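You operate a simulated robot arm through the tools that you are given. There is no shell and no other tool. Be economical: measure what you need, move in short steps, check, and stop when the job is done.

You are at the controls of a simulated two-armed robot. One attempt, no reset.

TASK
Zero the counter, flag a hundred cards in the tall pink stack, and lay the stack in the wooden tray.
Fine: zero first; wind till the window shows 100 CARDS and the red slip marks the count; leave the blue stack. Set down upright: tall pink stack.

The check looks at the end state, three seconds after you hand in, the way a careful person would. Anything else that was tipped, shoved, dropped, spilled or broken makes it a failure.

THE ROBOT
Two 7-joint arms with four-finger grippers on one trunk, on a base that drives. Base frame: it is fixed to the floor where the robot stands at the start and does not move with it; the origin is under the middle of the robot, x ahead of it, y to its left, z up; the surface under the hand at the start is at about z = 0.88. Lengths are in m, angles in degrees, forces in N, time in s.
The left shoulder is at the start at [0.04, 0.181, 1.204], the right one opposite. With the tool pointing down near the work surface each hand reaches from about 0.32 to 0.84 m from the robot's upright axis, wherever it stands, measured 20 degrees to its own side. Places, roughly: brass hopper [0.6, -0.2, 1]; counter crank [0.5, -0.4, 1]; red zero button [0.5, -0.1, 1]; wooden tray [0.5, 0, 0.9]. Payload 3.67 kg a hand.
The tool frame of a hand sits at the grasp point between the pads (the TCP): z along the fingers, y along the line on which they close. The tips reach 0.028 m beyond it. Largest opening 0.112 m; the body of the gripper starts 0.073 m behind the TCP.
Orientation is told as [roll, pitch, yaw] about the base's x, y, z axes, in that order, counted from this pose: with the fingers straight down and closing along the base's y, the tool's x points along the base's -x, its y along +y and its z along -z.

THE INTERFACE
- The arms move only by the tool move_arm. It takes "left_plan", "right_plan" or both (then of equal length, played together; a hand with none holds still); each is a list of rows, each a list of 7 numbers: the shift along the base's x, y, z in units of 40 mm (1.0 is 40 mm), then the turn, a rotation vector about the base's x, y, z in units of 8 degrees (1.0 is 8 degrees), then the opening, from 0 (shut) to 1 (fully open). In form: [[dx, dy, dz, wx, wy, wz, hand], ...]. A call has 1 to 8 rows; each row shifts and turns the commanded pose from where the row before left it. A call with a number of a shift or a turn outside -1 to 1 is refused whole. Rows are played at 5 a second. More than 0.05 m and 8.6 degrees between two rows, or a gripper value outside its range, and nothing of the call is played. Where a pose cannot be reached the arm comes as near as it can. A force on the tool above 50 N (or 10 N above the force at the start of the call, whichever is more), or a blocked arm, ends the call early, and 0.2 s more pass. Each finger halts on what it meets, pressing with about 39 N; the grip force reading is that of the motor and also rises with nothing between the fingers. The clock runs only during rows and for 0.2 s after the last one: add rows that do not move to give the fingers time. The reply holds the time, the measured pose of the TCP, the force on the tool along the base axes, the opening and the grip force, in the units named above and with some noise, with the torque about the TCP (base axes, N m) and any sound that the robot's microphone picked up.
- Cameras (640 x 400 px; columns grow to the right, rows downward): "scene" is now at [0.1036, -0.0324, 1.4387]; the picture's right is [-0.35, -0.94, -0.00], its down [-0.50, 0.19, -0.85] and it looks along [0.79, -0.30, -0.53] (base axes); focal length 230 px, centre (320, 200). "left" rides on the left gripper at [0.06, 0.018, -0.104] in its tool frame; the picture's right is [-0.29, 0.96, 0.00], its down [-0.80, -0.24, -0.55] and it looks along [-0.53, -0.16, 0.83] (tool axes); focal length 234 px, centre (320, 200). "right" rides on the right gripper at [0.06, -0.018, -0.104] in its tool frame; the picture's right is [0.29, 0.96, 0.00], its down [-0.80, 0.24, -0.55] and it looks along [-0.53, 0.16, 0.83] (tool axes); focal length 234 px, centre (320, 200).
- get_image(camera): a new picture of that camera. It takes no simulated time.
- raise_lower(by): slides the trunk up (or, below 0, down) by that many m; the arms and the scene camera ride with it, the base frame stays. It gives what a move gives, with no picture.
- roll_base(legs): drives the robot by 1 to 6 legs, each [ahead, left, turn to the left] in m, m and degrees, along the robot's own axes; the way and the turn of a leg run together, so that a leg with both is an arc; at most 1.5 m and 180 degrees a leg. The arms and the cameras ride along, it lands a little off, and it stops where it bumps. It gives what a move gives.
- aim_head(pan, tilt): turns the head with the scene camera to pan (to the left, within 86 degrees either way) and tilt (down, from -29 to 69), counted from straight ahead of the robot. It gives what a move gives.
- pixel_to_xyz(camera, pixels): for up to 12 pixels [column, row] of the newest picture of that camera ("zoom" is the newest enlarged one), the place [x, y, z] in the base frame of the surface seen there, good to about 0.002 m. It takes no simulated time.
- inspect(camera, box): a new picture of the part [left, top, right, bottom] of that camera's present view, enlarged. It takes no simulated time.
- hand_in(): hands the job in; it is judged then, once.

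Work in short steps. Measure before you move; look again where a grasp or a placing could have gone wrong, and mend it. You have 80 turns and 58 pictures in all, those below and enlarged ones among them. Open the grippers and draw the arms clear of the work before you hand the job in, unless the task says otherwise; then end with one line.

The tools are called after "Request:" as a command line: name --argument value ..., lists and objects as JSON in quotes. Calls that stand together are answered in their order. move_arm: Moves the arms, as the interface text tells. Its arguments: {"type":"object","properties":{"left_plan":{"type":"array","items":{"type":"array","items":{"type":"number"}}},"right_plan":{"type":"array","items":{"type":"array","items":{"type":"number"}}}},"required":[]} The other tools are called the same way: raise_lower (by) slides the trunk up or down; roll_base (legs) drives the base; aim_head (pan, tilt) turns the head that bears the scene camera; get_image (camera) takes a picture; pixel_to_xyz (camera, pixels) gives the place of the surface under pixels of a picture; inspect (camera, box) takes an enlarged picture of a part of a camera's view; hand_in () hands the job in.

At the start:

```text
t: 0.0
left_tcp_pos: [0.5004, -0.0844, 1.2595]
left_orientation: [0.0, 0.0, 0.1]
left_wrist_force: [0.4, -0.4, -0.5]
left_moment: [0.0, -0.03, 0.0]
left_width: 0.112
left_grasp_force: 0.0
right_tcp_pos: [0.4208, -0.5898, 1.2474]
right_orientation: [0.0, 0.0, -0.1]
right_wrist_force: [0.8, 0.0, -0.4]
right_moment: [0.02, -0.01, -0.01]
right_width: 0.112
right_grasp_force: 0.2
trunk travel left (down, up): [-0.325, 0.189]
robot x, y, heading: [-0.0002, 0.0002, 0.3]
head pan, tilt: [-20.5, 32.2]
```

scene: 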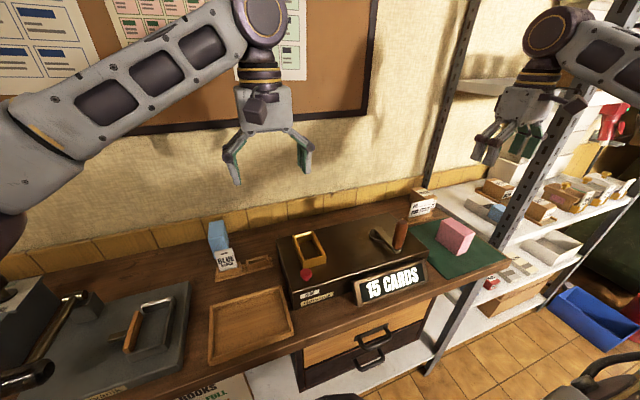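
right: 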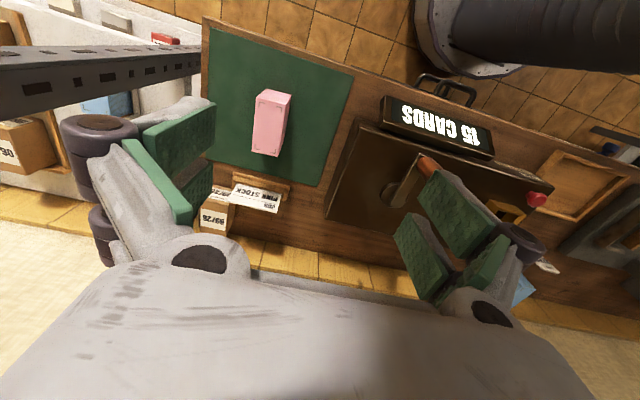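
left: 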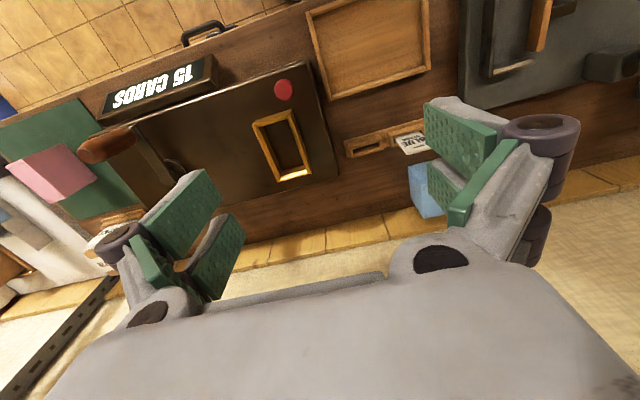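

The scene shows the counter reading 15 CARDS, a pink stack on the green mat at (455,237), and a blue stack at (218,237). I'll enlarge the machine and the mat for detail.

Request:
inspect --camera "scene" --box '[260, 180, 420, 310]'

Request:
inspect --camera "scene" --box '[370, 180, 530, 310]'

Request:
pixel_to_xyz --camera "scene" --pixels '[[306, 275], [293, 236], [318, 229], [327, 262], [302, 268], [376, 236], [401, 222], [400, 248], [455, 237], [440, 222], [474, 237], [250, 330]]'

```text
3.08 times, centred on (340, 245) of scene
```

zoom: 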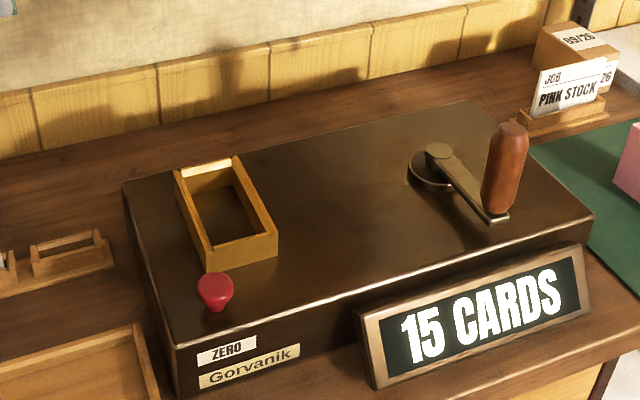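

```text
3.08 times, centred on (450, 245) of scene
```

zoom: 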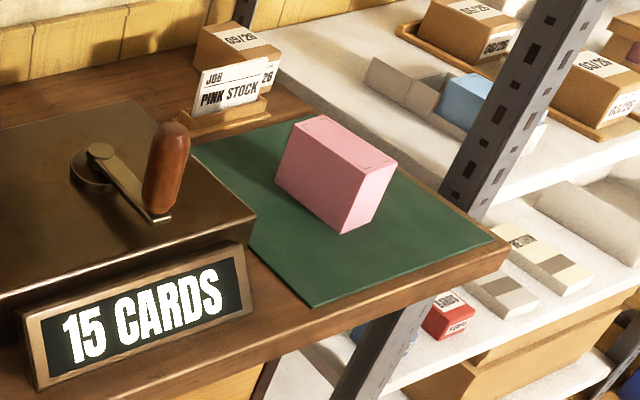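

```text
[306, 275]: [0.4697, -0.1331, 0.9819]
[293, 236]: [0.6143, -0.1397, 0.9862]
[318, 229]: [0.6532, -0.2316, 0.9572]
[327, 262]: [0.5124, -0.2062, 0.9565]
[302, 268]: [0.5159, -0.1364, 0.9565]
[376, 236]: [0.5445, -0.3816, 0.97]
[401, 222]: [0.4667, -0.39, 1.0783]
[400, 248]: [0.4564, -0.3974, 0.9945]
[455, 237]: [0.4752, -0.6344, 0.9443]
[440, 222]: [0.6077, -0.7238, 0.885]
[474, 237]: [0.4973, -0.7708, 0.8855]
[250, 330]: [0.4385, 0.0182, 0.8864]
```

Measure the stack corners (from this enlarged picture), the crank and the hopper.

Request:
pixel_to_xyz --camera "zoom" --pixels '[[303, 119], [325, 118], [392, 160], [362, 167], [292, 128], [345, 228], [278, 180], [340, 150], [101, 150], [158, 215], [168, 130], [370, 215]]'

Request:
inspect --camera "left" --box '[220, 60, 380, 200]'

Request:
pixel_to_xyz --camera "left" --pixels '[[283, 90], [255, 122], [290, 111], [309, 172], [277, 180], [283, 145], [318, 12], [420, 6], [430, 68], [333, 96], [375, 50], [365, 147]]'

Request:
pixel_to_xyz --camera "right" --pixels '[[261, 92], [290, 94], [282, 127], [264, 125], [254, 148], [277, 155], [270, 110], [272, 118]]'

```text
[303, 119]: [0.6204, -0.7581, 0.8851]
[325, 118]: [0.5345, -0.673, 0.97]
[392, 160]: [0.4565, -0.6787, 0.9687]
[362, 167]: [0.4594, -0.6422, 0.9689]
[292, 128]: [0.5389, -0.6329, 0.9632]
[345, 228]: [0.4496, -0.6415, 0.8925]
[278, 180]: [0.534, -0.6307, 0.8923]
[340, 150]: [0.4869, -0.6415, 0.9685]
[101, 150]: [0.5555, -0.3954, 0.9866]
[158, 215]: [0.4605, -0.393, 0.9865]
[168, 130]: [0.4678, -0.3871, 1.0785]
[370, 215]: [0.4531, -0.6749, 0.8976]
```

```text
2.86 times, centred on (300, 130) of left
```

zoom: 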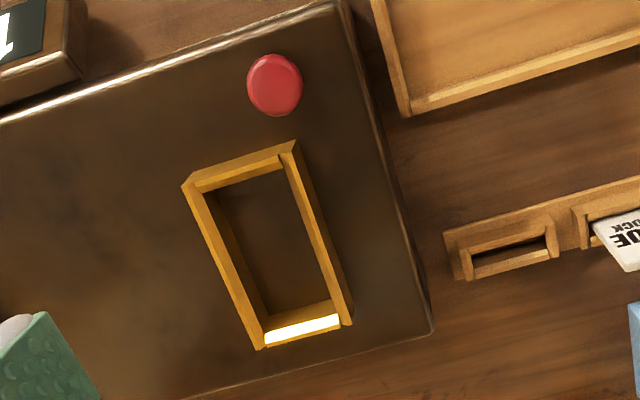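

```text
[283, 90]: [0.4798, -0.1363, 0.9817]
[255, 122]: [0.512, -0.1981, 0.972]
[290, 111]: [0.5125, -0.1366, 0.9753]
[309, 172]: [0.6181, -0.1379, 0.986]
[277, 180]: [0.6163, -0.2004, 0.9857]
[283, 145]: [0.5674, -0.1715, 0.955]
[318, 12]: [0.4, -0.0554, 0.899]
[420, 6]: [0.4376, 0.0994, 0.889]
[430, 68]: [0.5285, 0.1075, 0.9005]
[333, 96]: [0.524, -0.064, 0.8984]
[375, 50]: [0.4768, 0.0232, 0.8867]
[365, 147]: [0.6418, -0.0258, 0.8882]
```

```text
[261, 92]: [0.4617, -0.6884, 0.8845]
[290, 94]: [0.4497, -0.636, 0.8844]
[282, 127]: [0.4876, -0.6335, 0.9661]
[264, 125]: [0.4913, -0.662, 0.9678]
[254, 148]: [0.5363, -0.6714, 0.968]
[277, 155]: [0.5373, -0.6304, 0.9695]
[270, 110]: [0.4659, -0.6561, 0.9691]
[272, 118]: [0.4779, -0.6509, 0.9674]
```

Stack is about x 0.45–0.54, y −0.676..−0.631, z 0.885–0.969, yaw about 7°; hopper interior is around (0.565,−0.168). First, shut the left hand and bring it above the red button at (0.477,−0.135,0.982).

Request:
move_arm --left_plan '[[-0.085, -0.18, -0.8, 0, 0, 0, 0], [-0.085, -0.18, -0.8, 0, 0, 0, 0], [-0.085, -0.18, -0.8, 0, 0, 0, 0], [-0.085, -0.18, -0.8, 0, 0, 0, 0], [-0.085, -0.18, -0.8, 0, 0, 0, 0], [-0.085, -0.18, -0.8, 0, 0, 0, 0], [-0.085, -0.18, -0.8, 0, 0, 0, 0], [0, 0, 0, 0, 0, 0, 0]]'

```text
t: 1.8
left_tcp_pos: [0.4761, -0.1339, 1.0342]
left_orientation: [0.0, 0.0, 0.2]
left_wrist_force: [0.6, 0.2, -0.3]
left_moment: [-0.02, 0.01, 0.01]
left_width: 0.0
left_grasp_force: 36.0
right_tcp_pos: [0.4207, -0.5892, 1.2472]
right_orientation: [0.0, -0.1, 0.0]
right_wrist_force: [-0.6, 0.0, -0.8]
right_moment: [0.01, 0.02, -0.01]
right_width: 0.1122
right_grasp_force: 0.0
trunk travel left (down, up): [-0.325, 0.189]
robot x, y, heading: [-0.0021, -0.0032, 0.3]
head pan, tilt: [-20.5, 32.2]
```

The hand is above the button with tips at about z 1.006. I'll press down in small steps, hold, and lift.

Request:
move_arm --left_plan '[[0, 0, -0.4, 0, 0, 0, 0], [0, 0, -0.2, 0, 0, 0, 0], [0, 0, -0.1, 0, 0, 0, 0], [0, 0, -0.1, 0, 0, 0, 0], [0, 0, -0.1, 0, 0, 0, 0], [0, 0, 0, 0, 0, 0, 0]]'

Request:
get_image --camera "scene"

```text
t: 3.2
left_tcp_pos: [0.4763, -0.1346, 0.9982]
left_orientation: [0.0, 0.1, 0.1]
left_wrist_force: [1.3, -1.2, 3.6]
left_moment: [-0.04, -0.02, 0.01]
left_width: 0.0061
left_grasp_force: 36.2
right_tcp_pos: [0.4208, -0.5889, 1.247]
right_orientation: [0.0, 0.0, 0.0]
right_wrist_force: [0.4, 0.3, -1.5]
right_moment: [0.02, -0.03, 0.0]
right_width: 0.112
right_grasp_force: 0.0
trunk travel left (down, up): [-0.325, 0.189]
robot x, y, heading: [-0.0012, 0.0028, -0.0]
head pan, tilt: [-20.5, 32.2]
heard: click
```

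```text
51 pictures are left
```

scene: 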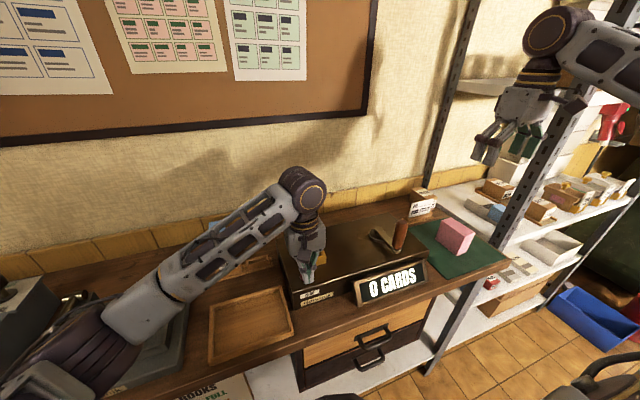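

The window reads 0 CARDS. Now I lift the left hand back out of the way while the right hand goes above the pink stack with yaw +7°.

Request:
move_arm --left_plan '[[0, 0, 0.8, 0, 0, 0, 0], [0, 0, 0.9, 0, 0, 0, 0], [-0.2, 0.6, 0.9, 0, 0, 0, 0], [-0.2, 0.9, 0.9, 0, 0, 0, 0.2], [-0.2, 0.9, 0.9, 0, 0, 0, 0.5], [-0.2, 0.9, 0.5, 0, 0, 0, 0.8], [0, 0.9, 0, 0, 0, 0, 1], [0, 0.9, 0, 0, 0, 0, 1]]' --right_plan '[[0.232, -0.2, -0.71, 0, 0, 0.11, 1], [0.232, -0.2, -0.71, 0, 0, 0.11, 1], [0.232, -0.2, -0.71, 0, 0, 0.11, 1], [0.232, -0.2, -0.71, 0, 0, 0.11, 1], [0.232, -0.2, -0.71, 0, 0, 0.11, 1], [0.232, -0.2, -0.71, 0, 0, 0.11, 1], [0.232, -0.2, -0.71, 0, 0, 0.11, 1], [0.232, -0.2, -0.71, 0, 0, 0.11, 1]]'

Request:
get_image --camera "right"

```text
refused: row 4 steps farther than a row can; nothing moved
```

```text
50 pictures are left
```

right: 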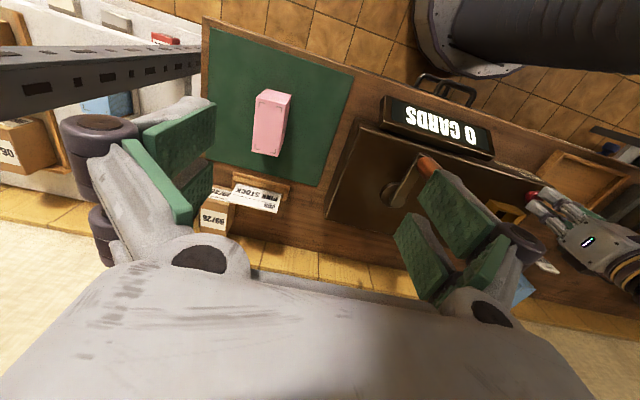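

The call was refused since a step exceeded 50 mm; I repeat it with smaller left steps.

Request:
move_arm --left_plan '[[0, 0, 0.8, 0, 0, 0, 0], [0, 0, 0.9, 0, 0, 0, 0], [-0.1, 0.6, 0.8, 0, 0, 0, 0], [-0.1, 0.8, 0.8, 0, 0, 0, 0.2], [-0.1, 0.8, 0.8, 0, 0, 0, 0.5], [-0.1, 0.9, 0.5, 0, 0, 0, 0.8], [0, 0.9, 0, 0, 0, 0, 1], [0, 0.9, 0, 0, 0, 0, 1]]' --right_plan '[[0.232, -0.2, -0.71, 0, 0, 0.11, 1], [0.232, -0.2, -0.71, 0, 0, 0.11, 1], [0.232, -0.2, -0.71, 0, 0, 0.11, 1], [0.232, -0.2, -0.71, 0, 0, 0.11, 1], [0.232, -0.2, -0.71, 0, 0, 0.11, 1], [0.232, -0.2, -0.71, 0, 0, 0.11, 1], [0.232, -0.2, -0.71, 0, 0, 0.11, 1], [0.232, -0.2, -0.71, 0, 0, 0.11, 1]]'

Request:
get_image --camera "right"

```text
t: 5.0
left_tcp_pos: [0.4578, 0.0647, 1.1849]
left_orientation: [0.0, 0.2, 0.0]
left_wrist_force: [0.4, -0.6, -0.5]
left_moment: [-0.02, 0.02, -0.01]
left_width: 0.1118
left_grasp_force: 0.0
right_tcp_pos: [0.4939, -0.6511, 1.0207]
right_orientation: [-0.1, 0.0, 7.0]
right_wrist_force: [0.4, -0.5, -0.3]
right_moment: [-0.01, -0.04, -0.01]
right_width: 0.1117
right_grasp_force: 0.0
trunk travel left (down, up): [-0.325, 0.189]
robot x, y, heading: [0.0011, -0.0017, -0.0]
head pan, tilt: [-20.5, 32.2]
```

```text
49 pictures are left
```

right: 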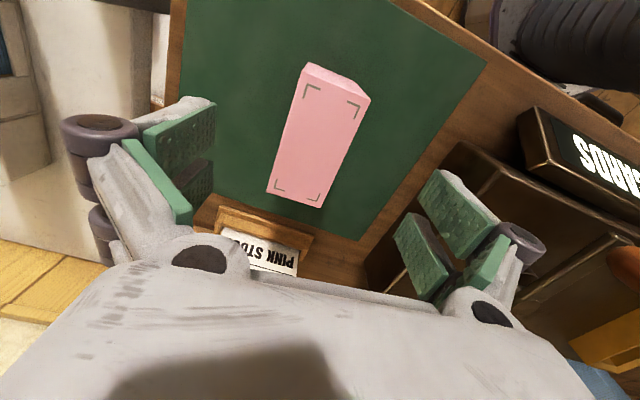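

The stack's top is well seen; measure its corners to set yaw and centre, plus the gap to the machine.

Request:
pixel_to_xyz --camera "right" --pixels '[[306, 84], [367, 101], [319, 204], [269, 189], [318, 145], [285, 140], [344, 150], [293, 196], [338, 93], [462, 145], [375, 280]]'

```text
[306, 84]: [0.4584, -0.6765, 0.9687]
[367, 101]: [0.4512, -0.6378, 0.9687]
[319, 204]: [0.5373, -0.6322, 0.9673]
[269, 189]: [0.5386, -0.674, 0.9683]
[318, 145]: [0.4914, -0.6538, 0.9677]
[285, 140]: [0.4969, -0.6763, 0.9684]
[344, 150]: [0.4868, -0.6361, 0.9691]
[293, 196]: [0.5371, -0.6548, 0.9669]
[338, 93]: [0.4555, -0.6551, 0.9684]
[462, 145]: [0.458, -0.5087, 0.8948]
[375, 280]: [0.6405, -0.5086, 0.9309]
```

Centre ≈ (0.4965,−0.655), yaw ≈ 4°. I descend to TCP z 0.955 (tips about 42 mm above the mat) and close.

Request:
move_arm --right_plan '[[0.06, -0.1, -0.5, 0, 0, -0.37, 1], [0, 0, -0.6, 0, 0, 0, 1], [0, 0, -0.54, 0, 0, 0, 1], [0, 0, 0, 0, 0, 0, 0.6], [0, 0, 0, 0, 0, 0, 0.3], [0, 0, 0, 0, 0, 0, 0], [0, 0, 0, 0, 0, 0, 0], [0, 0, 0, 0, 0, 0, 0]]'

Request:
get_image --camera "right"

```text
t: 6.8
left_tcp_pos: [0.457, 0.0628, 1.1854]
left_orientation: [0.1, 0.0, 0.1]
left_wrist_force: [0.7, -0.8, -0.2]
left_moment: [0.0, 0.02, 0.02]
left_width: 0.112
left_grasp_force: 0.0
right_tcp_pos: [0.4962, -0.6557, 0.9538]
right_orientation: [-0.1, 0.0, 4.1]
right_wrist_force: [-0.4, 1.5, 0.5]
right_moment: [0.18, 0.11, -0.06]
right_width: 0.0457
right_grasp_force: 39.1
trunk travel left (down, up): [-0.325, 0.189]
robot x, y, heading: [0.0011, 0.002, -0.1]
head pan, tilt: [-20.5, 32.2]
```

```text
48 pictures are left
```

right: 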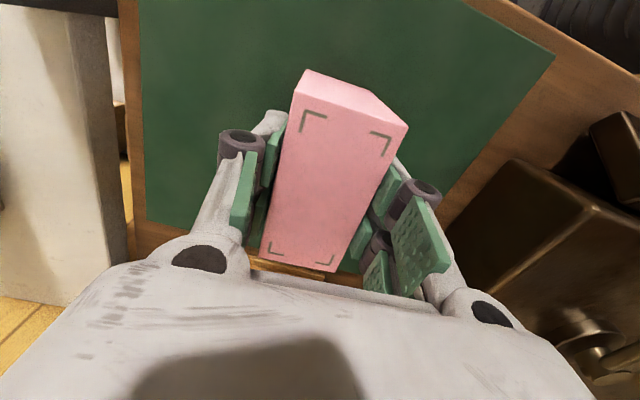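

Gripped at width 0.0457. I lift straight up, high enough to pass over the crank handle (top 1.08).

Request:
move_arm --right_plan '[[0, 0, 0.4, 0, 0, 0, 0], [0, 0, 0.9, 0, 0, 0, 0], [0, 0, 0.9, 0, 0, 0, 0], [0, 0, 0.9, 0, 0, 0, 0], [0, 0, 0.9, 0, 0, 0, 0], [0, 0, 0.9, 0, 0, -0.25, 0], [0, 0, 0.9, 0, 0, -0.25, 0], [0, 0, 0.9, 0, 0, 0, 0]]'

Request:
inspect --camera "scene" --box '[270, 210, 350, 290]'

Request:
get_image --camera "left"

```text
t: 8.6
left_tcp_pos: [0.4583, 0.0634, 1.1843]
left_orientation: [0.1, -0.1, 0.1]
left_wrist_force: [-0.1, 0.4, -0.9]
left_moment: [-0.03, 0.02, 0.03]
left_width: 0.1121
left_grasp_force: 0.0
right_tcp_pos: [0.4995, -0.6551, 1.2214]
right_orientation: [-0.1, 0.1, 0.2]
right_wrist_force: [0.1, 0.2, -2.7]
right_moment: [-0.02, -0.01, 0.0]
right_width: 0.0456
right_grasp_force: 39.1
trunk travel left (down, up): [-0.325, 0.189]
robot x, y, heading: [-0.0008, 0.0018, 0.3]
head pan, tilt: [-20.5, 32.2]
```

```text
5.00 times, centred on (310, 250) of scene
```

zoom: 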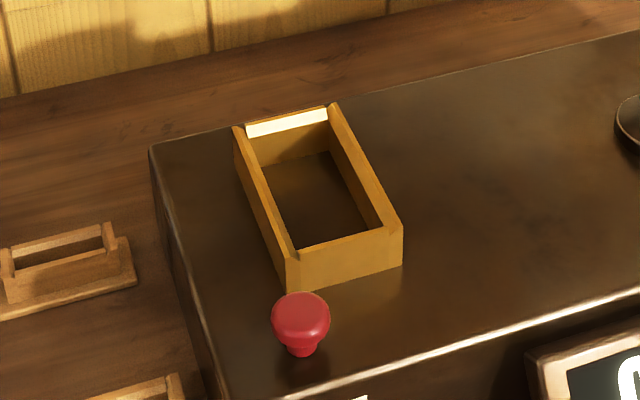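

```text
46 pictures are left
```

left: 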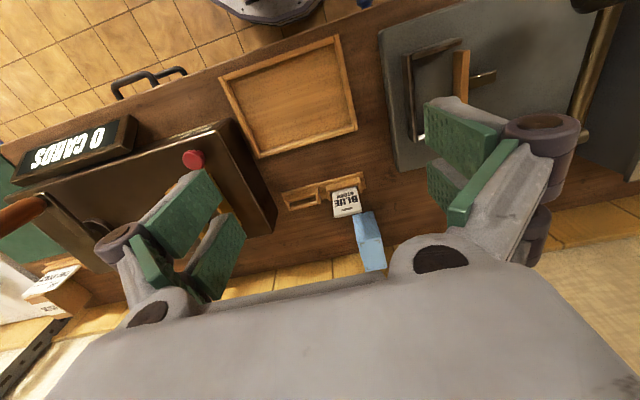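

Measure the hopper's rim in the enlarged picture.

Request:
pixel_to_xyz --camera "zoom" --pixels '[[268, 200], [275, 200], [365, 180], [356, 180], [292, 270], [398, 238], [340, 237], [345, 243], [288, 118], [288, 130], [240, 135], [332, 110]]'

Request:
inspect --camera "right" --box '[180, 20, 480, 270]'

```text
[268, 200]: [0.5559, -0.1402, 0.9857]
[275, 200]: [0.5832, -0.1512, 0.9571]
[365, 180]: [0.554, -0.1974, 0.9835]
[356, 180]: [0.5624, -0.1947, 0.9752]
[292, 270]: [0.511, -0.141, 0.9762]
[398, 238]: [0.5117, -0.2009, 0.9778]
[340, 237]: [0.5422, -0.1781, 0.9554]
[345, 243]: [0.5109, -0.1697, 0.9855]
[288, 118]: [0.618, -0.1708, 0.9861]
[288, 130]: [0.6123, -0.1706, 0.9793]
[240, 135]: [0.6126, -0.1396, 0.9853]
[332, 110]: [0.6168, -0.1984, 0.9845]
```

```text
1.60 times, centred on (330, 145) of right
```

zoom: 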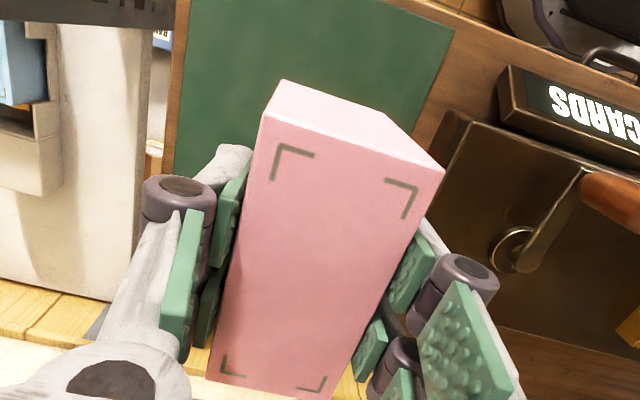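

Hopper outer box spans x 0.510–0.619, y −0.201..−0.138: centre (0.5645,−0.169). Measure the held stack relative to the hand.

Request:
pixel_to_xyz --camera "zoom" --pixels '[[266, 120], [438, 168], [332, 396], [215, 372], [350, 145], [275, 384], [240, 250], [385, 280], [330, 230]]'

```text
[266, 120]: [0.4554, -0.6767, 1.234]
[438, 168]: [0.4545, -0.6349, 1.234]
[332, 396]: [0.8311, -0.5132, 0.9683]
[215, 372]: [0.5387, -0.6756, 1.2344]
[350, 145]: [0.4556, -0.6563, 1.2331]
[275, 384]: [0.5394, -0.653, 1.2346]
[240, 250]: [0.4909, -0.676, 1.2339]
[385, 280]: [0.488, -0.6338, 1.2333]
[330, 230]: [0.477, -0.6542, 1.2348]
```

Stack bottom is about 71.5 mm below the TCP; no tilt. I carry it toward the hopper at this height, moving the left hand further left.

Request:
move_arm --right_plan '[[0.1, 0.85, 0, 0, 0, 0, 0], [0.1, 0.95, 0, 0, 0, 0, 0], [0.2, 0.95, 0, 0, 0, 0, 0], [0.2, 0.95, 0, 0, 0, 0, 0], [0.2, 0.95, 0, 0, 0, 0, 0], [0.3, 0.95, 0, 0, 0, 0, 0], [0.3, 0.95, 0, 0, 0, 0, 0], [0.2, 0.95, 0, 0, 0, 0, 0]]' --left_plan '[[0, 0.8, 0, 0, 0, 0, 1], [0, 0.8, 0, 0, 0, 0, 1], [0, 0.8, 0, 0, 0, 0, 1], [0, 0.8, 0, 0, 0, 0, 1], [0, 0, 0, 0, 0, 0, 1], [0, 0, 0, 0, 0, 0, 1], [0, 0, 0, 0, 0, 0, 1], [0, 0, 0, 0, 0, 0, 1]]'

Request:
move_arm --right_plan '[[0, 0.9, 0, 0, 0, 0, 0], [0, 0.9, -0.2, 0, 0, 0, 0], [0.1, 0.9, -0.5, 0, 0, 0, 0], [0, 0.9, -0.7, 0, 0, 0, 0], [0, 0.9, -0.7, 0, 0, 0, 0], [0, 0.25, -0.4, 0, 0, 0, 0], [0, 0, 0, 0, 0, 0, 0]]'

Request:
get_image --camera "right"

Request:
inspect --camera "scene" --box '[250, 160, 410, 300]'

```text
t: 10.4
left_tcp_pos: [0.4622, 0.1921, 1.1836]
left_orientation: [0.0, 0.1, 0.0]
left_wrist_force: [1.0, -0.4, -0.3]
left_moment: [-0.01, 0.02, 0.01]
left_width: 0.1121
left_grasp_force: 0.1
right_tcp_pos: [0.5634, -0.3549, 1.223]
right_orientation: [0.0, 0.1, 0.0]
right_wrist_force: [-0.6, -1.1, -2.6]
right_moment: [-0.02, -0.02, -0.03]
right_width: 0.0454
right_grasp_force: 39.6
trunk travel left (down, up): [-0.325, 0.189]
robot x, y, heading: [-0.0015, -0.0023, 0.1]
head pan, tilt: [-20.5, 32.2]
```

```text
t: 12.0
left_tcp_pos: [0.461, 0.1907, 1.184]
left_orientation: [0.0, 0.0, 0.1]
left_wrist_force: [0.9, 0.2, 0.3]
left_moment: [0.05, -0.01, 0.04]
left_width: 0.112
left_grasp_force: 0.1
right_tcp_pos: [0.5667, -0.1662, 1.1199]
right_orientation: [0.0, 0.0, 0.0]
right_wrist_force: [-0.1, -0.1, -3.1]
right_moment: [-0.02, 0.03, 0.0]
right_width: 0.0459
right_grasp_force: 38.9
trunk travel left (down, up): [-0.325, 0.189]
robot x, y, heading: [-0.0021, 0.0011, 0.0]
head pan, tilt: [-20.5, 32.2]
```

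```text
44 pictures are left
```

right: 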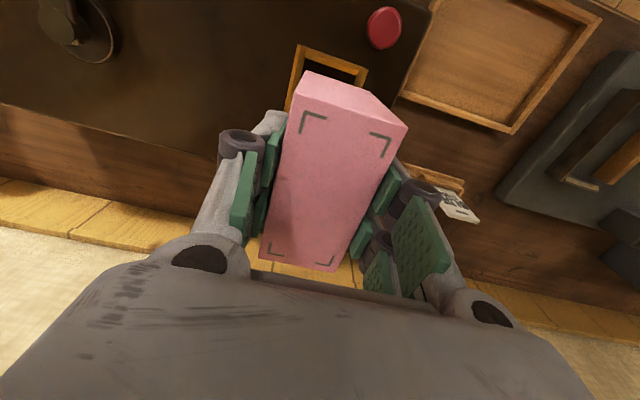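

```text
2.86 times, centred on (330, 230) of scene
```

zoom: 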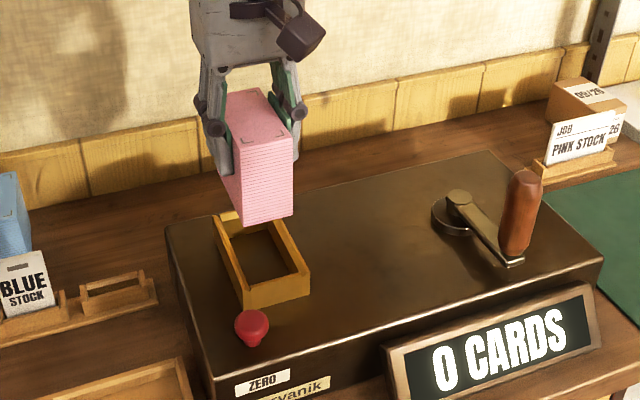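

Aligned visually; measure the stack against the hopper precisely.

Request:
pixel_to_xyz --camera "zoom" --pixels '[[244, 218], [291, 208], [268, 210], [236, 160], [240, 215], [222, 232], [300, 262], [270, 296], [235, 270], [290, 240]]'

Request:
pixel_to_xyz --camera "right" --pixels '[[304, 86], [401, 124], [350, 104], [300, 262], [284, 170], [367, 200], [335, 57], [297, 75], [363, 75]]'

```text
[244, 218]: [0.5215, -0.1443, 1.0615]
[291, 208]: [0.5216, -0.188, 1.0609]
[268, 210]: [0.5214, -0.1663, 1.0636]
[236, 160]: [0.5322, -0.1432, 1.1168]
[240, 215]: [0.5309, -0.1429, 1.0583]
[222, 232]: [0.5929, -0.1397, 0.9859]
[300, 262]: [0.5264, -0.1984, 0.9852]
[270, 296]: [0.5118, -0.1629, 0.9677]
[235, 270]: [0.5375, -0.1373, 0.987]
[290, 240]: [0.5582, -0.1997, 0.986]
```

```text
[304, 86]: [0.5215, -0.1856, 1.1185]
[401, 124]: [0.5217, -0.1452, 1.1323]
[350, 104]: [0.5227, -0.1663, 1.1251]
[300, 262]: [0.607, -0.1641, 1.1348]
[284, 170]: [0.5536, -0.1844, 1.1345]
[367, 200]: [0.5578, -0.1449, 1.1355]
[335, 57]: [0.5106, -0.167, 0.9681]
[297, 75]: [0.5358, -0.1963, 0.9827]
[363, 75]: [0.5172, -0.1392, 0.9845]
```

The stack centre is y −0.1655 vs hopper −0.169, so I shift −3 mm and lower to about the rim and then gently in, stopping a few mm off the floor.

Request:
move_arm --right_plan '[[0, -0.08, -0.5, 0, 0, 0, 0], [0, 0, -0.5, 0, 0, 0, 0], [0, 0, -0.25, 0, 0, 0, 0], [0, 0, -0.25, 0, 0, 0, 0], [0, 0, -0.25, 0, 0, 0, 0], [0, 0, -0.25, 0, 0, 0, 0], [0, 0, -0.2, 0, 0, 0, 0], [0, 0, 0, 0, 0, 0, 0]]'

Request:
inspect --camera "scene" --box '[250, 180, 380, 300]'

```text
t: 13.8
left_tcp_pos: [0.4604, 0.1911, 1.184]
left_orientation: [-0.1, 0.0, 0.1]
left_wrist_force: [0.7, -0.1, 0.5]
left_moment: [0.0, -0.06, 0.02]
left_width: 0.1118
left_grasp_force: 0.0
right_tcp_pos: [0.5665, -0.1703, 1.035]
right_orientation: [0.0, 0.0, 0.1]
right_wrist_force: [-0.2, -0.1, -2.4]
right_moment: [-0.02, -0.02, 0.01]
right_width: 0.0455
right_grasp_force: 38.8
trunk travel left (down, up): [-0.325, 0.189]
robot x, y, heading: [-0.0049, 0.0026, -0.1]
head pan, tilt: [-20.5, 32.2]
```

```text
3.33 times, centred on (315, 240) of scene
```

zoom: 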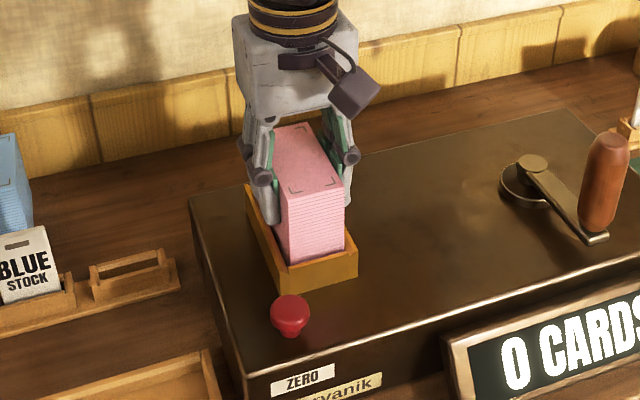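

It is in freely (force unchanged). Lower the last ~7 mm, open, and lift clear.

Request:
move_arm --right_plan '[[0, 0, -0.1, 0, 0, 0, 0], [0, 0, -0.05, 0, 0, 0, 0], [0, 0, -0.04, 0, 0, 0, 0], [0, 0, 0, 0, 0, 0, 0.5], [0, 0, 0, 0, 0, 0, 0.8], [0, 0, 0, 0, 0, 0, 0.8], [0, 0, 0.5, 0, 0, 0, 0.8], [0, 0, 0.9, 0, 0, 0, 0.8]]'

Request:
move_arm --right_plan '[[0, 0, 0.9, 0, 0, 0, 0.8], [0, 0, 0.9, 0, 0, 0, 0.8], [0, -0.7, 0.6, 0, 0, 0, 0.8], [-0.4, -0.9, 0, 0, 0, 0, 0.8], [-0.4, -0.9, 0, 0, 0, 0, 0.8], [-0.4, -0.9, 0, 0, 0, 0, 0.8], [-0.4, -0.9, 0, 0, 0, 0, 0.8], [-0.4, -0.9, 0, 0, 0, 0, 0.8]]'

Request:
get_image --camera "scene"

Request:
get_image --camera "right"

```text
t: 15.6
left_tcp_pos: [0.4597, 0.1898, 1.1845]
left_orientation: [-0.1, 0.0, 0.1]
left_wrist_force: [-0.1, -0.8, -0.3]
left_moment: [-0.01, -0.02, -0.02]
left_width: 0.1118
left_grasp_force: 0.1
right_tcp_pos: [0.5642, -0.1695, 1.0841]
right_orientation: [0.0, -0.1, 0.1]
right_wrist_force: [0.1, 0.4, 1.4]
right_moment: [-0.02, -0.02, -0.03]
right_width: 0.0898
right_grasp_force: 0.2
trunk travel left (down, up): [-0.325, 0.189]
robot x, y, heading: [0.0006, -0.0006, 0.1]
head pan, tilt: [-20.5, 32.2]
```

```text
t: 17.4
left_tcp_pos: [0.4607, 0.1891, 1.1837]
left_orientation: [0.1, 0.0, 0.1]
left_wrist_force: [0.4, 0.1, 0.4]
left_moment: [0.0, -0.01, -0.01]
left_width: 0.1117
left_grasp_force: 0.0
right_tcp_pos: [0.4846, -0.3795, 1.1787]
right_orientation: [0.0, -0.1, 0.1]
right_wrist_force: [0.5, -0.8, 0.2]
right_moment: [0.02, -0.02, 0.0]
right_width: 0.0898
right_grasp_force: 0.1
trunk travel left (down, up): [-0.325, 0.189]
robot x, y, heading: [-0.0019, 0.0026, 0.0]
head pan, tilt: [-20.5, 32.2]
```

```text
41 pictures are left
```

scene: 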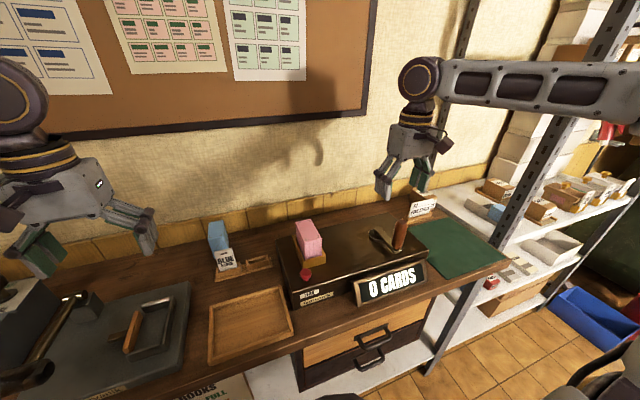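

```text
40 pictures are left
```

right: 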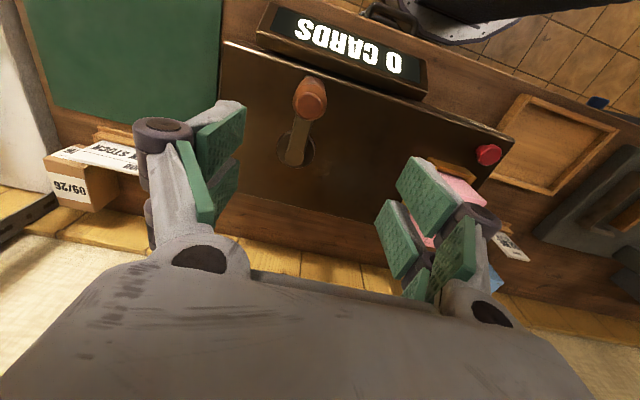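

Stack sits in the hopper. Now pinpoint the crank knob (px (311,98)) and pivot (297,150) in the right picture.

Request:
pixel_to_xyz --camera "right" --pixels '[[311, 90], [312, 105], [305, 82], [300, 95], [322, 95], [296, 150], [300, 135], [297, 165], [280, 150], [315, 152], [308, 122]]'

Request:
pixel_to_xyz --camera "scene" --pixels '[[401, 222], [401, 230], [401, 240], [396, 235], [405, 235], [376, 234], [388, 242]]'

```text
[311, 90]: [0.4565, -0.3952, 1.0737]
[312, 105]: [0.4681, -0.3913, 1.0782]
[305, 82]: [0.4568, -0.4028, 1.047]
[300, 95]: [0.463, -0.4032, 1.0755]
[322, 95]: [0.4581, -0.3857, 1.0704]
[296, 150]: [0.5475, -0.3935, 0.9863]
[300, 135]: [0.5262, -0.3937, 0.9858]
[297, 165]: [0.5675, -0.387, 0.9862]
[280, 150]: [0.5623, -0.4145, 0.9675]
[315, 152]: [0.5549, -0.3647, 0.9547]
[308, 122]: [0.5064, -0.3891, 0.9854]
```

```text
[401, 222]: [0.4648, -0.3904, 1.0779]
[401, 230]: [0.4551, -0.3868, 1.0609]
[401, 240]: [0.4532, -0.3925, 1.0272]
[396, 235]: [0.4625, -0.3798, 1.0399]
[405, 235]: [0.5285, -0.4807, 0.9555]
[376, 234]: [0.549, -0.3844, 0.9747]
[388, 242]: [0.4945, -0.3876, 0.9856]
```

Knob centre ≈ (0.466,−0.3925), pivot ≈ (0.556,−0.3925), crank radius ≈ 0.09. Lower over the knob to TCP z 1.045 and close.

Request:
move_arm --right_plan '[[-0.23, -0.16, -0.8, 0, 0, 0, 0.8], [-0.23, -0.16, -0.85, 0, 0, 0, 0.8], [0, 0, -0.85, 0, 0, 0, 0.8], [0, 0, -0.85, 0, 0, 0, 0.8], [0, 0, 0, 0, 0, 0, 0.5], [0, 0, 0, 0, 0, 0, 0.25], [0, 0, 0, 0, 0, 0, 0], [0, 0, 0, 0, 0, 0, 0]]'

Request:
inspect --camera "scene" --box '[280, 160, 460, 310]'

```text
t: 19.2
left_tcp_pos: [0.4601, 0.1908, 1.1839]
left_orientation: [0.0, 0.0, 0.2]
left_wrist_force: [-0.9, -0.1, 0.1]
left_moment: [0.01, 0.0, 0.02]
left_width: 0.1118
left_grasp_force: 0.1
right_tcp_pos: [0.4671, -0.3906, 1.0454]
right_orientation: [0.0, 0.0, 0.1]
right_wrist_force: [0.4, 0.2, -1.0]
right_moment: [0.04, -0.31, -0.03]
right_width: 0.0287
right_grasp_force: 45.3
trunk travel left (down, up): [-0.325, 0.189]
robot x, y, heading: [0.0008, 0.0039, 0.2]
head pan, tilt: [-20.5, 32.2]
```

```text
2.67 times, centred on (370, 235) of scene
```

zoom: 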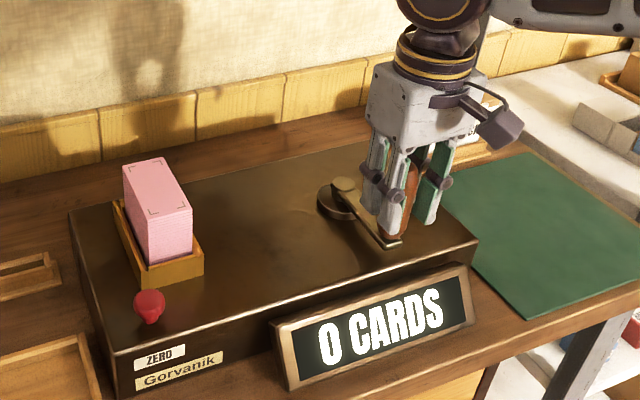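

Gripped (width 0.0287). Try a 40° clockwise turn (toward +y) and read the window.

Request:
move_arm --right_plan '[[0.136, 0.77, 0, 0, 0, 0, 0], [0.391, 0.677, 0, 0, 0, 0, 0], [0, 0, 0, 0, 0, 0, 0]]'

Request:
inspect --camera "scene" --box '[280, 160, 460, 310]'

```text
t: 20.0
left_tcp_pos: [0.4617, 0.1876, 1.1849]
left_orientation: [0.2, 0.1, 0.0]
left_wrist_force: [0.0, -0.4, -0.8]
left_moment: [-0.01, -0.02, -0.02]
left_width: 0.1119
left_grasp_force: 0.1
right_tcp_pos: [0.489, -0.335, 1.0456]
right_orientation: [0.0, -0.3, 0.0]
right_wrist_force: [18.5, -18.4, 14.4]
right_moment: [-0.62, -0.19, -0.06]
right_width: 0.0291
right_grasp_force: 45.5
trunk travel left (down, up): [-0.325, 0.189]
robot x, y, heading: [0.0012, 0.0029, -0.1]
head pan, tilt: [-20.5, 32.2]
```

```text
2.67 times, centred on (370, 235) of scene
```

zoom: 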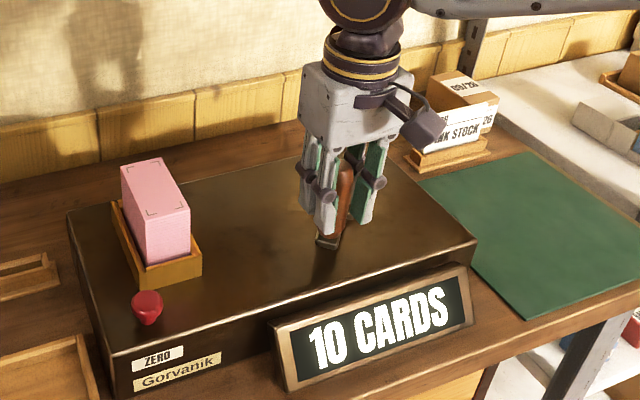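

Clockwise works: 10 cards for ~40°. The ~26 N inward force says my path is slightly outside; I refine pivot to (0.555,−0.395), r 0.088 and continue 80°.

Request:
move_arm --right_plan '[[0.63, 0.418, 0, 0, 0, 0, 0], [0.726, 0.236, 0, 0, 0, 0, 0], [0.764, -0.027, 0, 0, 0, 0, 0], [0.708, -0.286, 0, 0, 0, 0, 0], [0, 0, 0, 0, 0, 0, 0]]'

Request:
inspect --camera "scene" --box '[280, 160, 460, 310]'

```text
t: 21.2
left_tcp_pos: [0.4622, 0.1901, 1.1831]
left_orientation: [0.0, 0.1, 0.1]
left_wrist_force: [-0.6, 0.7, -1.0]
left_moment: [0.01, 0.02, 0.02]
left_width: 0.1117
left_grasp_force: 0.0
right_tcp_pos: [0.6017, -0.3191, 1.044]
right_orientation: [-0.1, 0.2, 0.1]
right_wrist_force: [0.7, 1.6, -10.4]
right_moment: [0.39, 0.35, -0.01]
right_width: 0.0288
right_grasp_force: 45.1
trunk travel left (down, up): [-0.325, 0.189]
robot x, y, heading: [-0.0046, 0.0009, -0.3]
head pan, tilt: [-20.5, 32.2]
```

```text
2.67 times, centred on (370, 235) of scene
```

zoom: 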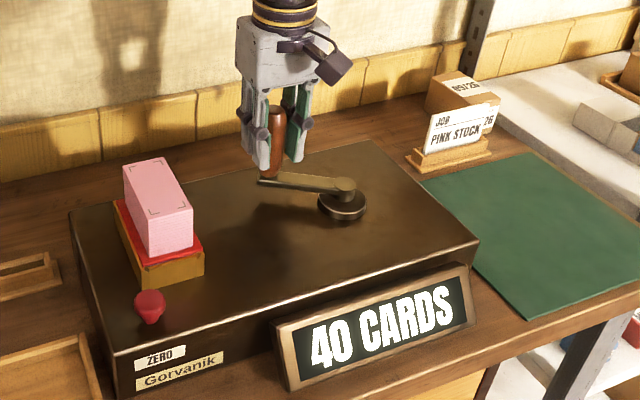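

Now 40 CARDS, force small, red slip is appearing at the stack. Continue 120° along the refined circle.

Request:
move_arm --right_plan '[[0.568, -0.511, 0, 0, 0, 0, 0], [0.359, -0.675, 0, 0, 0, 0, 0], [0.107, -0.757, 0, 0, 0, 0, 0], [-0.159, -0.748, 0, 0, 0, 0, 0], [-0.405, -0.648, 0, 0, 0, 0, 0], [-0.602, -0.471, 0, 0, 0, 0, 0], [0, 0, 0, 0, 0, 0, 0]]'

Request:
inspect --camera "scene" --box '[280, 160, 460, 310]'

```text
t: 22.8
left_tcp_pos: [0.4619, 0.1909, 1.1834]
left_orientation: [0.0, 0.1, 0.0]
left_wrist_force: [-0.2, -0.6, -0.5]
left_moment: [0.02, 0.01, 0.02]
left_width: 0.1118
left_grasp_force: 0.1
right_tcp_pos: [0.5958, -0.4715, 1.0451]
right_orientation: [-0.1, 0.1, 0.0]
right_wrist_force: [-2.7, 3.5, -5.7]
right_moment: [0.41, -0.1, 0.0]
right_width: 0.0285
right_grasp_force: 44.9
trunk travel left (down, up): [-0.325, 0.189]
robot x, y, heading: [0.0018, -0.004, -0.0]
head pan, tilt: [-20.5, 32.2]
```

```text
2.67 times, centred on (370, 235) of scene
```

zoom: 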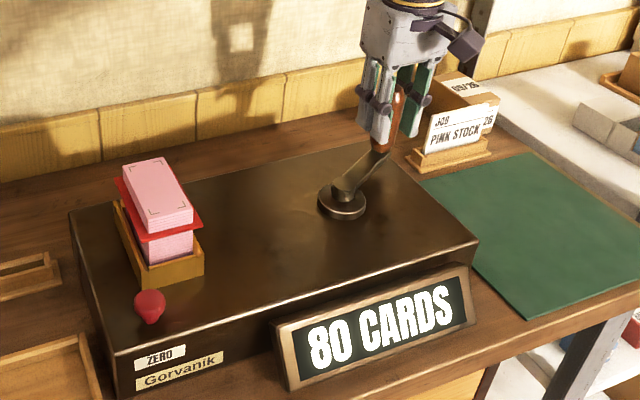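

80 CARDS at ~240° (10 per 30°). Advance 60° more toward 100 and check.

Request:
move_arm --right_plan '[[-0.726, -0.236, 0, 0, 0, 0, 0], [-0.764, 0.027, 0, 0, 0, 0, 0], [-0.708, 0.286, 0, 0, 0, 0, 0], [0, 0, 0, 0, 0, 0, 0]]'

Request:
inspect --camera "scene" --box '[280, 160, 460, 310]'

```text
t: 23.8
left_tcp_pos: [0.4625, 0.1907, 1.1827]
left_orientation: [0.0, 0.1, 0.1]
left_wrist_force: [-0.6, 0.0, -0.2]
left_moment: [0.0, -0.01, -0.01]
left_width: 0.1121
left_grasp_force: 0.0
right_tcp_pos: [0.5085, -0.4691, 1.0448]
right_orientation: [0.1, 0.0, 0.1]
right_wrist_force: [3.3, 7.6, -13.9]
right_moment: [0.31, -0.56, 0.02]
right_width: 0.0285
right_grasp_force: 45.0
trunk travel left (down, up): [-0.325, 0.189]
robot x, y, heading: [0.0023, 0.0027, -0.1]
head pan, tilt: [-20.5, 32.2]
```

```text
2.67 times, centred on (370, 235) of scene
```

zoom: 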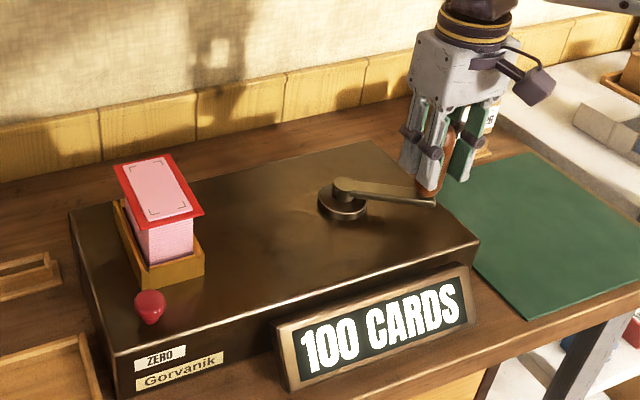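

Window shows 100 CARDS and the red slip is near the top of the stack. Open gently, lift straight off the knob, and look again.

Request:
move_arm --right_plan '[[0, 0, 0, 0, 0, 0, 0.35], [0, 0, 0, 0, 0, 0, 0.7], [0, 0, 0, 0, 0, 0, 0.7], [0, 0, 0.5, 0, 0, 0, 0.7], [0, 0, 0.9, 0, 0, 0, 0.7], [0, 0, 0.9, 0, 0, 0, 0.7], [0, 0, 0.9, 0, 0, 0, 0.7], [0, 0, 0.9, 0, 0, 0, 0.7]]'

Request:
inspect --camera "scene" --box '[260, 200, 430, 310]'

Request:
get_image --camera "left"

```text
t: 25.6
left_tcp_pos: [0.4605, 0.1907, 1.1841]
left_orientation: [0.0, 0.0, 0.1]
left_wrist_force: [0.1, 0.2, -0.3]
left_moment: [-0.01, -0.03, 0.02]
left_width: 0.1119
left_grasp_force: 0.1
right_tcp_pos: [0.5066, -0.4694, 1.2101]
right_orientation: [0.1, 0.0, 0.1]
right_wrist_force: [0.6, 0.6, 0.2]
right_moment: [-0.01, 0.0, -0.01]
right_width: 0.0788
right_grasp_force: 0.1
trunk travel left (down, up): [-0.325, 0.189]
robot x, y, heading: [-0.0009, 0.0017, -0.2]
head pan, tilt: [-20.5, 32.2]
```

```text
3.64 times, centred on (345, 255) of scene
```

zoom: 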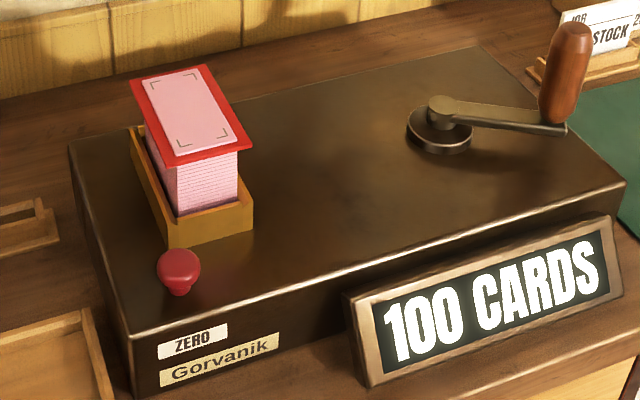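

```text
33 pictures are left
```

left: 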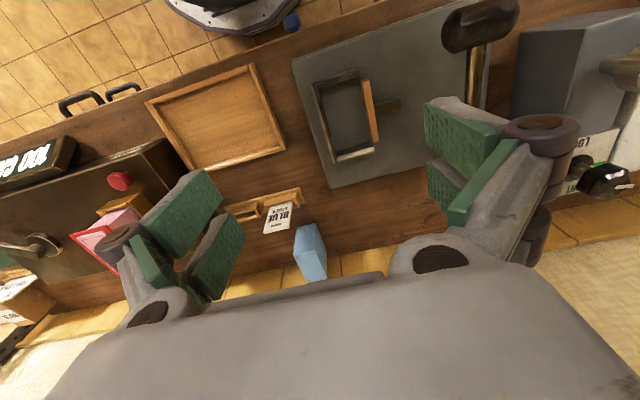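

Still 100 CARDS after release. The slip overhangs the stack, so I measure its height and edges before grasping.

Request:
pixel_to_xyz --camera "zoom" --pixels '[[200, 155], [138, 90], [232, 110], [165, 157], [248, 142], [180, 110], [205, 165], [205, 185], [212, 71], [134, 76], [156, 140]]'

Request:
inspect --camera "scene" --box '[280, 210, 340, 270]'

```text
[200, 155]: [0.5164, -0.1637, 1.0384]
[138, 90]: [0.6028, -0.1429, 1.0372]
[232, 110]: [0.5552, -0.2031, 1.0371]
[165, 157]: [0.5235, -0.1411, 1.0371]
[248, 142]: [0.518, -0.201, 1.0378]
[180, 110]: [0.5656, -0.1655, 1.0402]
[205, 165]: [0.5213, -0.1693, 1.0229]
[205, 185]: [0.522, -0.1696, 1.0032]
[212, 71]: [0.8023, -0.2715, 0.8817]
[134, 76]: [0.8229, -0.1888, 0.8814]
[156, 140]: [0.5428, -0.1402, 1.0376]
```

```text
6.67 times, centred on (310, 240) of scene
```

zoom: 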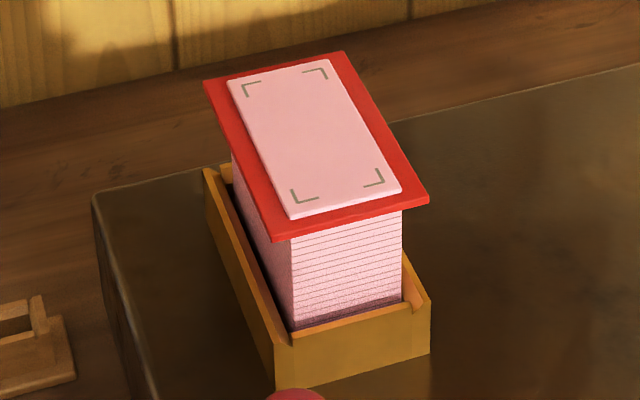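

Slip is at z ≈ 1.037 with ~8 mm overhang at each side. I'll bring the left hand over the hopper wide open, retract the right, and then close in stages to see whether the slip interferes.

Request:
move_arm --left_plan '[[0.3, -0.9, 0, 0, 0, 0, 1], [0.3, -0.9, 0, 0, 0, 0, 1], [0.3, -0.9, 0, 0, 0, 0, 1], [0.3, -0.9, 0, 0, 0, 0, 1], [0.3, -0.9, 0, 0, 0, 0, 1], [0.3, -0.9, 0, 0, 0, 0, 1], [0.4, -0.9, 0, 0, 0, 0, 1], [0.4, -0.9, 0, 0, 0, 0, 1]]' --right_plan '[[-0.2, -0.9, 0, 0, 0, 0, 0.7], [-0.2, -0.9, 0, 0, 0, 0, 0.7], [-0.2, -0.9, 0, 0, 0, 0, 0.7], [-0.2, -0.9, 0, 0, 0, 0, 0.7], [0, 0, 0, 0, 0, 0, 0.7], [0, 0, 0, 0, 0, 0, 0.7], [0, 0, 0, 0, 0, 0, 0.7], [0, 0, 0, 0, 0, 0, 0.7]]'

Request:
move_arm --left_plan '[[0, -0.9, 0, 0, 0, 0, 1], [0, -0.9, -0.5, 0, 0, 0, 1], [0, 0, -0.9, 0, 0, 0, 1], [0, 0, 0, 0, 0, 0, 1]]'

Request:
get_image --camera "left"

```text
t: 27.4
left_tcp_pos: [0.5669, -0.0994, 1.1833]
left_orientation: [0.1, 0.2, 0.0]
left_wrist_force: [0.6, 0.0, 0.7]
left_moment: [-0.01, -0.01, -0.03]
left_width: 0.112
left_grasp_force: 0.1
right_tcp_pos: [0.4776, -0.615, 1.2057]
right_orientation: [0.1, 0.0, 0.1]
right_wrist_force: [-0.3, -0.7, -0.3]
right_moment: [0.0, 0.04, 0.02]
right_width: 0.0785
right_grasp_force: 0.1
trunk travel left (down, up): [-0.325, 0.189]
robot x, y, heading: [-0.0014, 0.0001, 0.2]
head pan, tilt: [-20.5, 32.2]
```

```text
t: 28.4
left_tcp_pos: [0.5641, -0.171, 1.126]
left_orientation: [0.0, -0.1, 0.0]
left_wrist_force: [-0.5, -0.3, 0.3]
left_moment: [-0.01, -0.03, 0.0]
left_width: 0.112
left_grasp_force: 0.0
right_tcp_pos: [0.476, -0.6133, 1.2071]
right_orientation: [0.0, 0.1, 0.2]
right_wrist_force: [0.1, 0.0, 0.1]
right_moment: [0.03, -0.03, -0.01]
right_width: 0.0785
right_grasp_force: 0.0
trunk travel left (down, up): [-0.325, 0.189]
robot x, y, heading: [-0.0014, 0.0021, 0.3]
head pan, tilt: [-20.5, 32.2]
```

```text
31 pictures are left
```

left: 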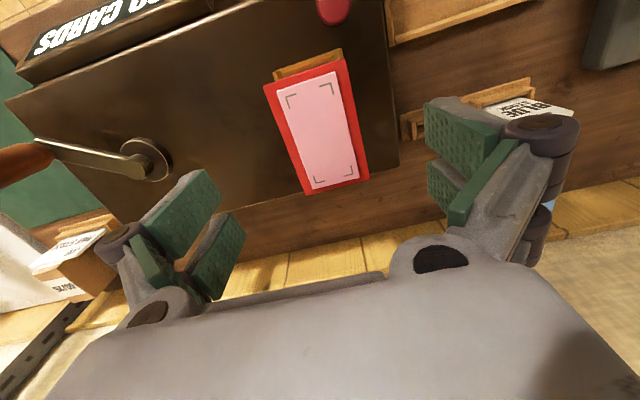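

Measure slip and stack-top edges from this view.

Request:
pixel_to_xyz --camera "left" --pixels '[[268, 100], [341, 80], [364, 165], [302, 180], [281, 110], [337, 95], [355, 165], [309, 172], [318, 130], [305, 75], [332, 190]]'

```text
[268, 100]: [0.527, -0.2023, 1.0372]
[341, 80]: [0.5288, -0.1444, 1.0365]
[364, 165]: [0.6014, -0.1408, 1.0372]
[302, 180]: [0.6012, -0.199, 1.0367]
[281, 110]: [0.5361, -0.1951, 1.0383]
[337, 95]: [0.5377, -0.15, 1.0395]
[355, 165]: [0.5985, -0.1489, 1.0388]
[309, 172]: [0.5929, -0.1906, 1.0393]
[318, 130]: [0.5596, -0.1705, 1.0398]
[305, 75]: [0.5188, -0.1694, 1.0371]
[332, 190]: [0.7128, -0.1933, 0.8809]
```

Slip spans y −0.204..−0.138, stack centre y ≈ −0.171: the hand is centred. Lower to TCP 1.028 and close to 0.058 opening only.

Request:
move_arm --left_plan '[[0, 0, -0.6, 0, 0, 0, 1], [0, 0, -0.6, 0, 0, 0, 1], [0, 0, -0.6, 0, 0, 0, 1], [0, 0, -0.65, 0, 0, 0, 1], [0, 0, 0, 0, 0, 0, 0.72], [0, 0, 0, 0, 0, 0, 0.6], [0, 0, 0, 0, 0, 0, 0.52], [0, 0, 0, 0, 0, 0, 0.52]]'

Request:
inspect --camera "scene" --box '[260, 190, 350, 280]'

```text
t: 30.2
left_tcp_pos: [0.5627, -0.1701, 1.0275]
left_orientation: [0.0, 0.0, 0.1]
left_wrist_force: [-0.3, -1.1, 0.1]
left_moment: [-0.02, -0.01, 0.03]
left_width: 0.0582
left_grasp_force: 0.0
right_tcp_pos: [0.4759, -0.6126, 1.2076]
right_orientation: [0.0, 0.0, 0.1]
right_wrist_force: [-0.1, 0.2, 0.3]
right_moment: [0.0, -0.01, -0.01]
right_width: 0.0785
right_grasp_force: 0.0
trunk travel left (down, up): [-0.325, 0.189]
robot x, y, heading: [0.0027, 0.0015, -0.1]
head pan, tilt: [-20.5, 32.2]
```

```text
4.44 times, centred on (305, 235) of scene
```

zoom: 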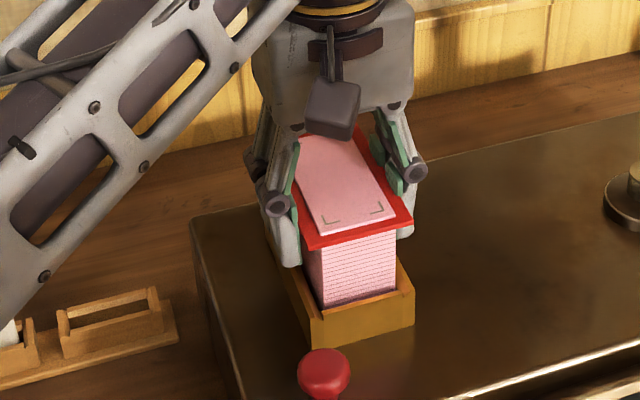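

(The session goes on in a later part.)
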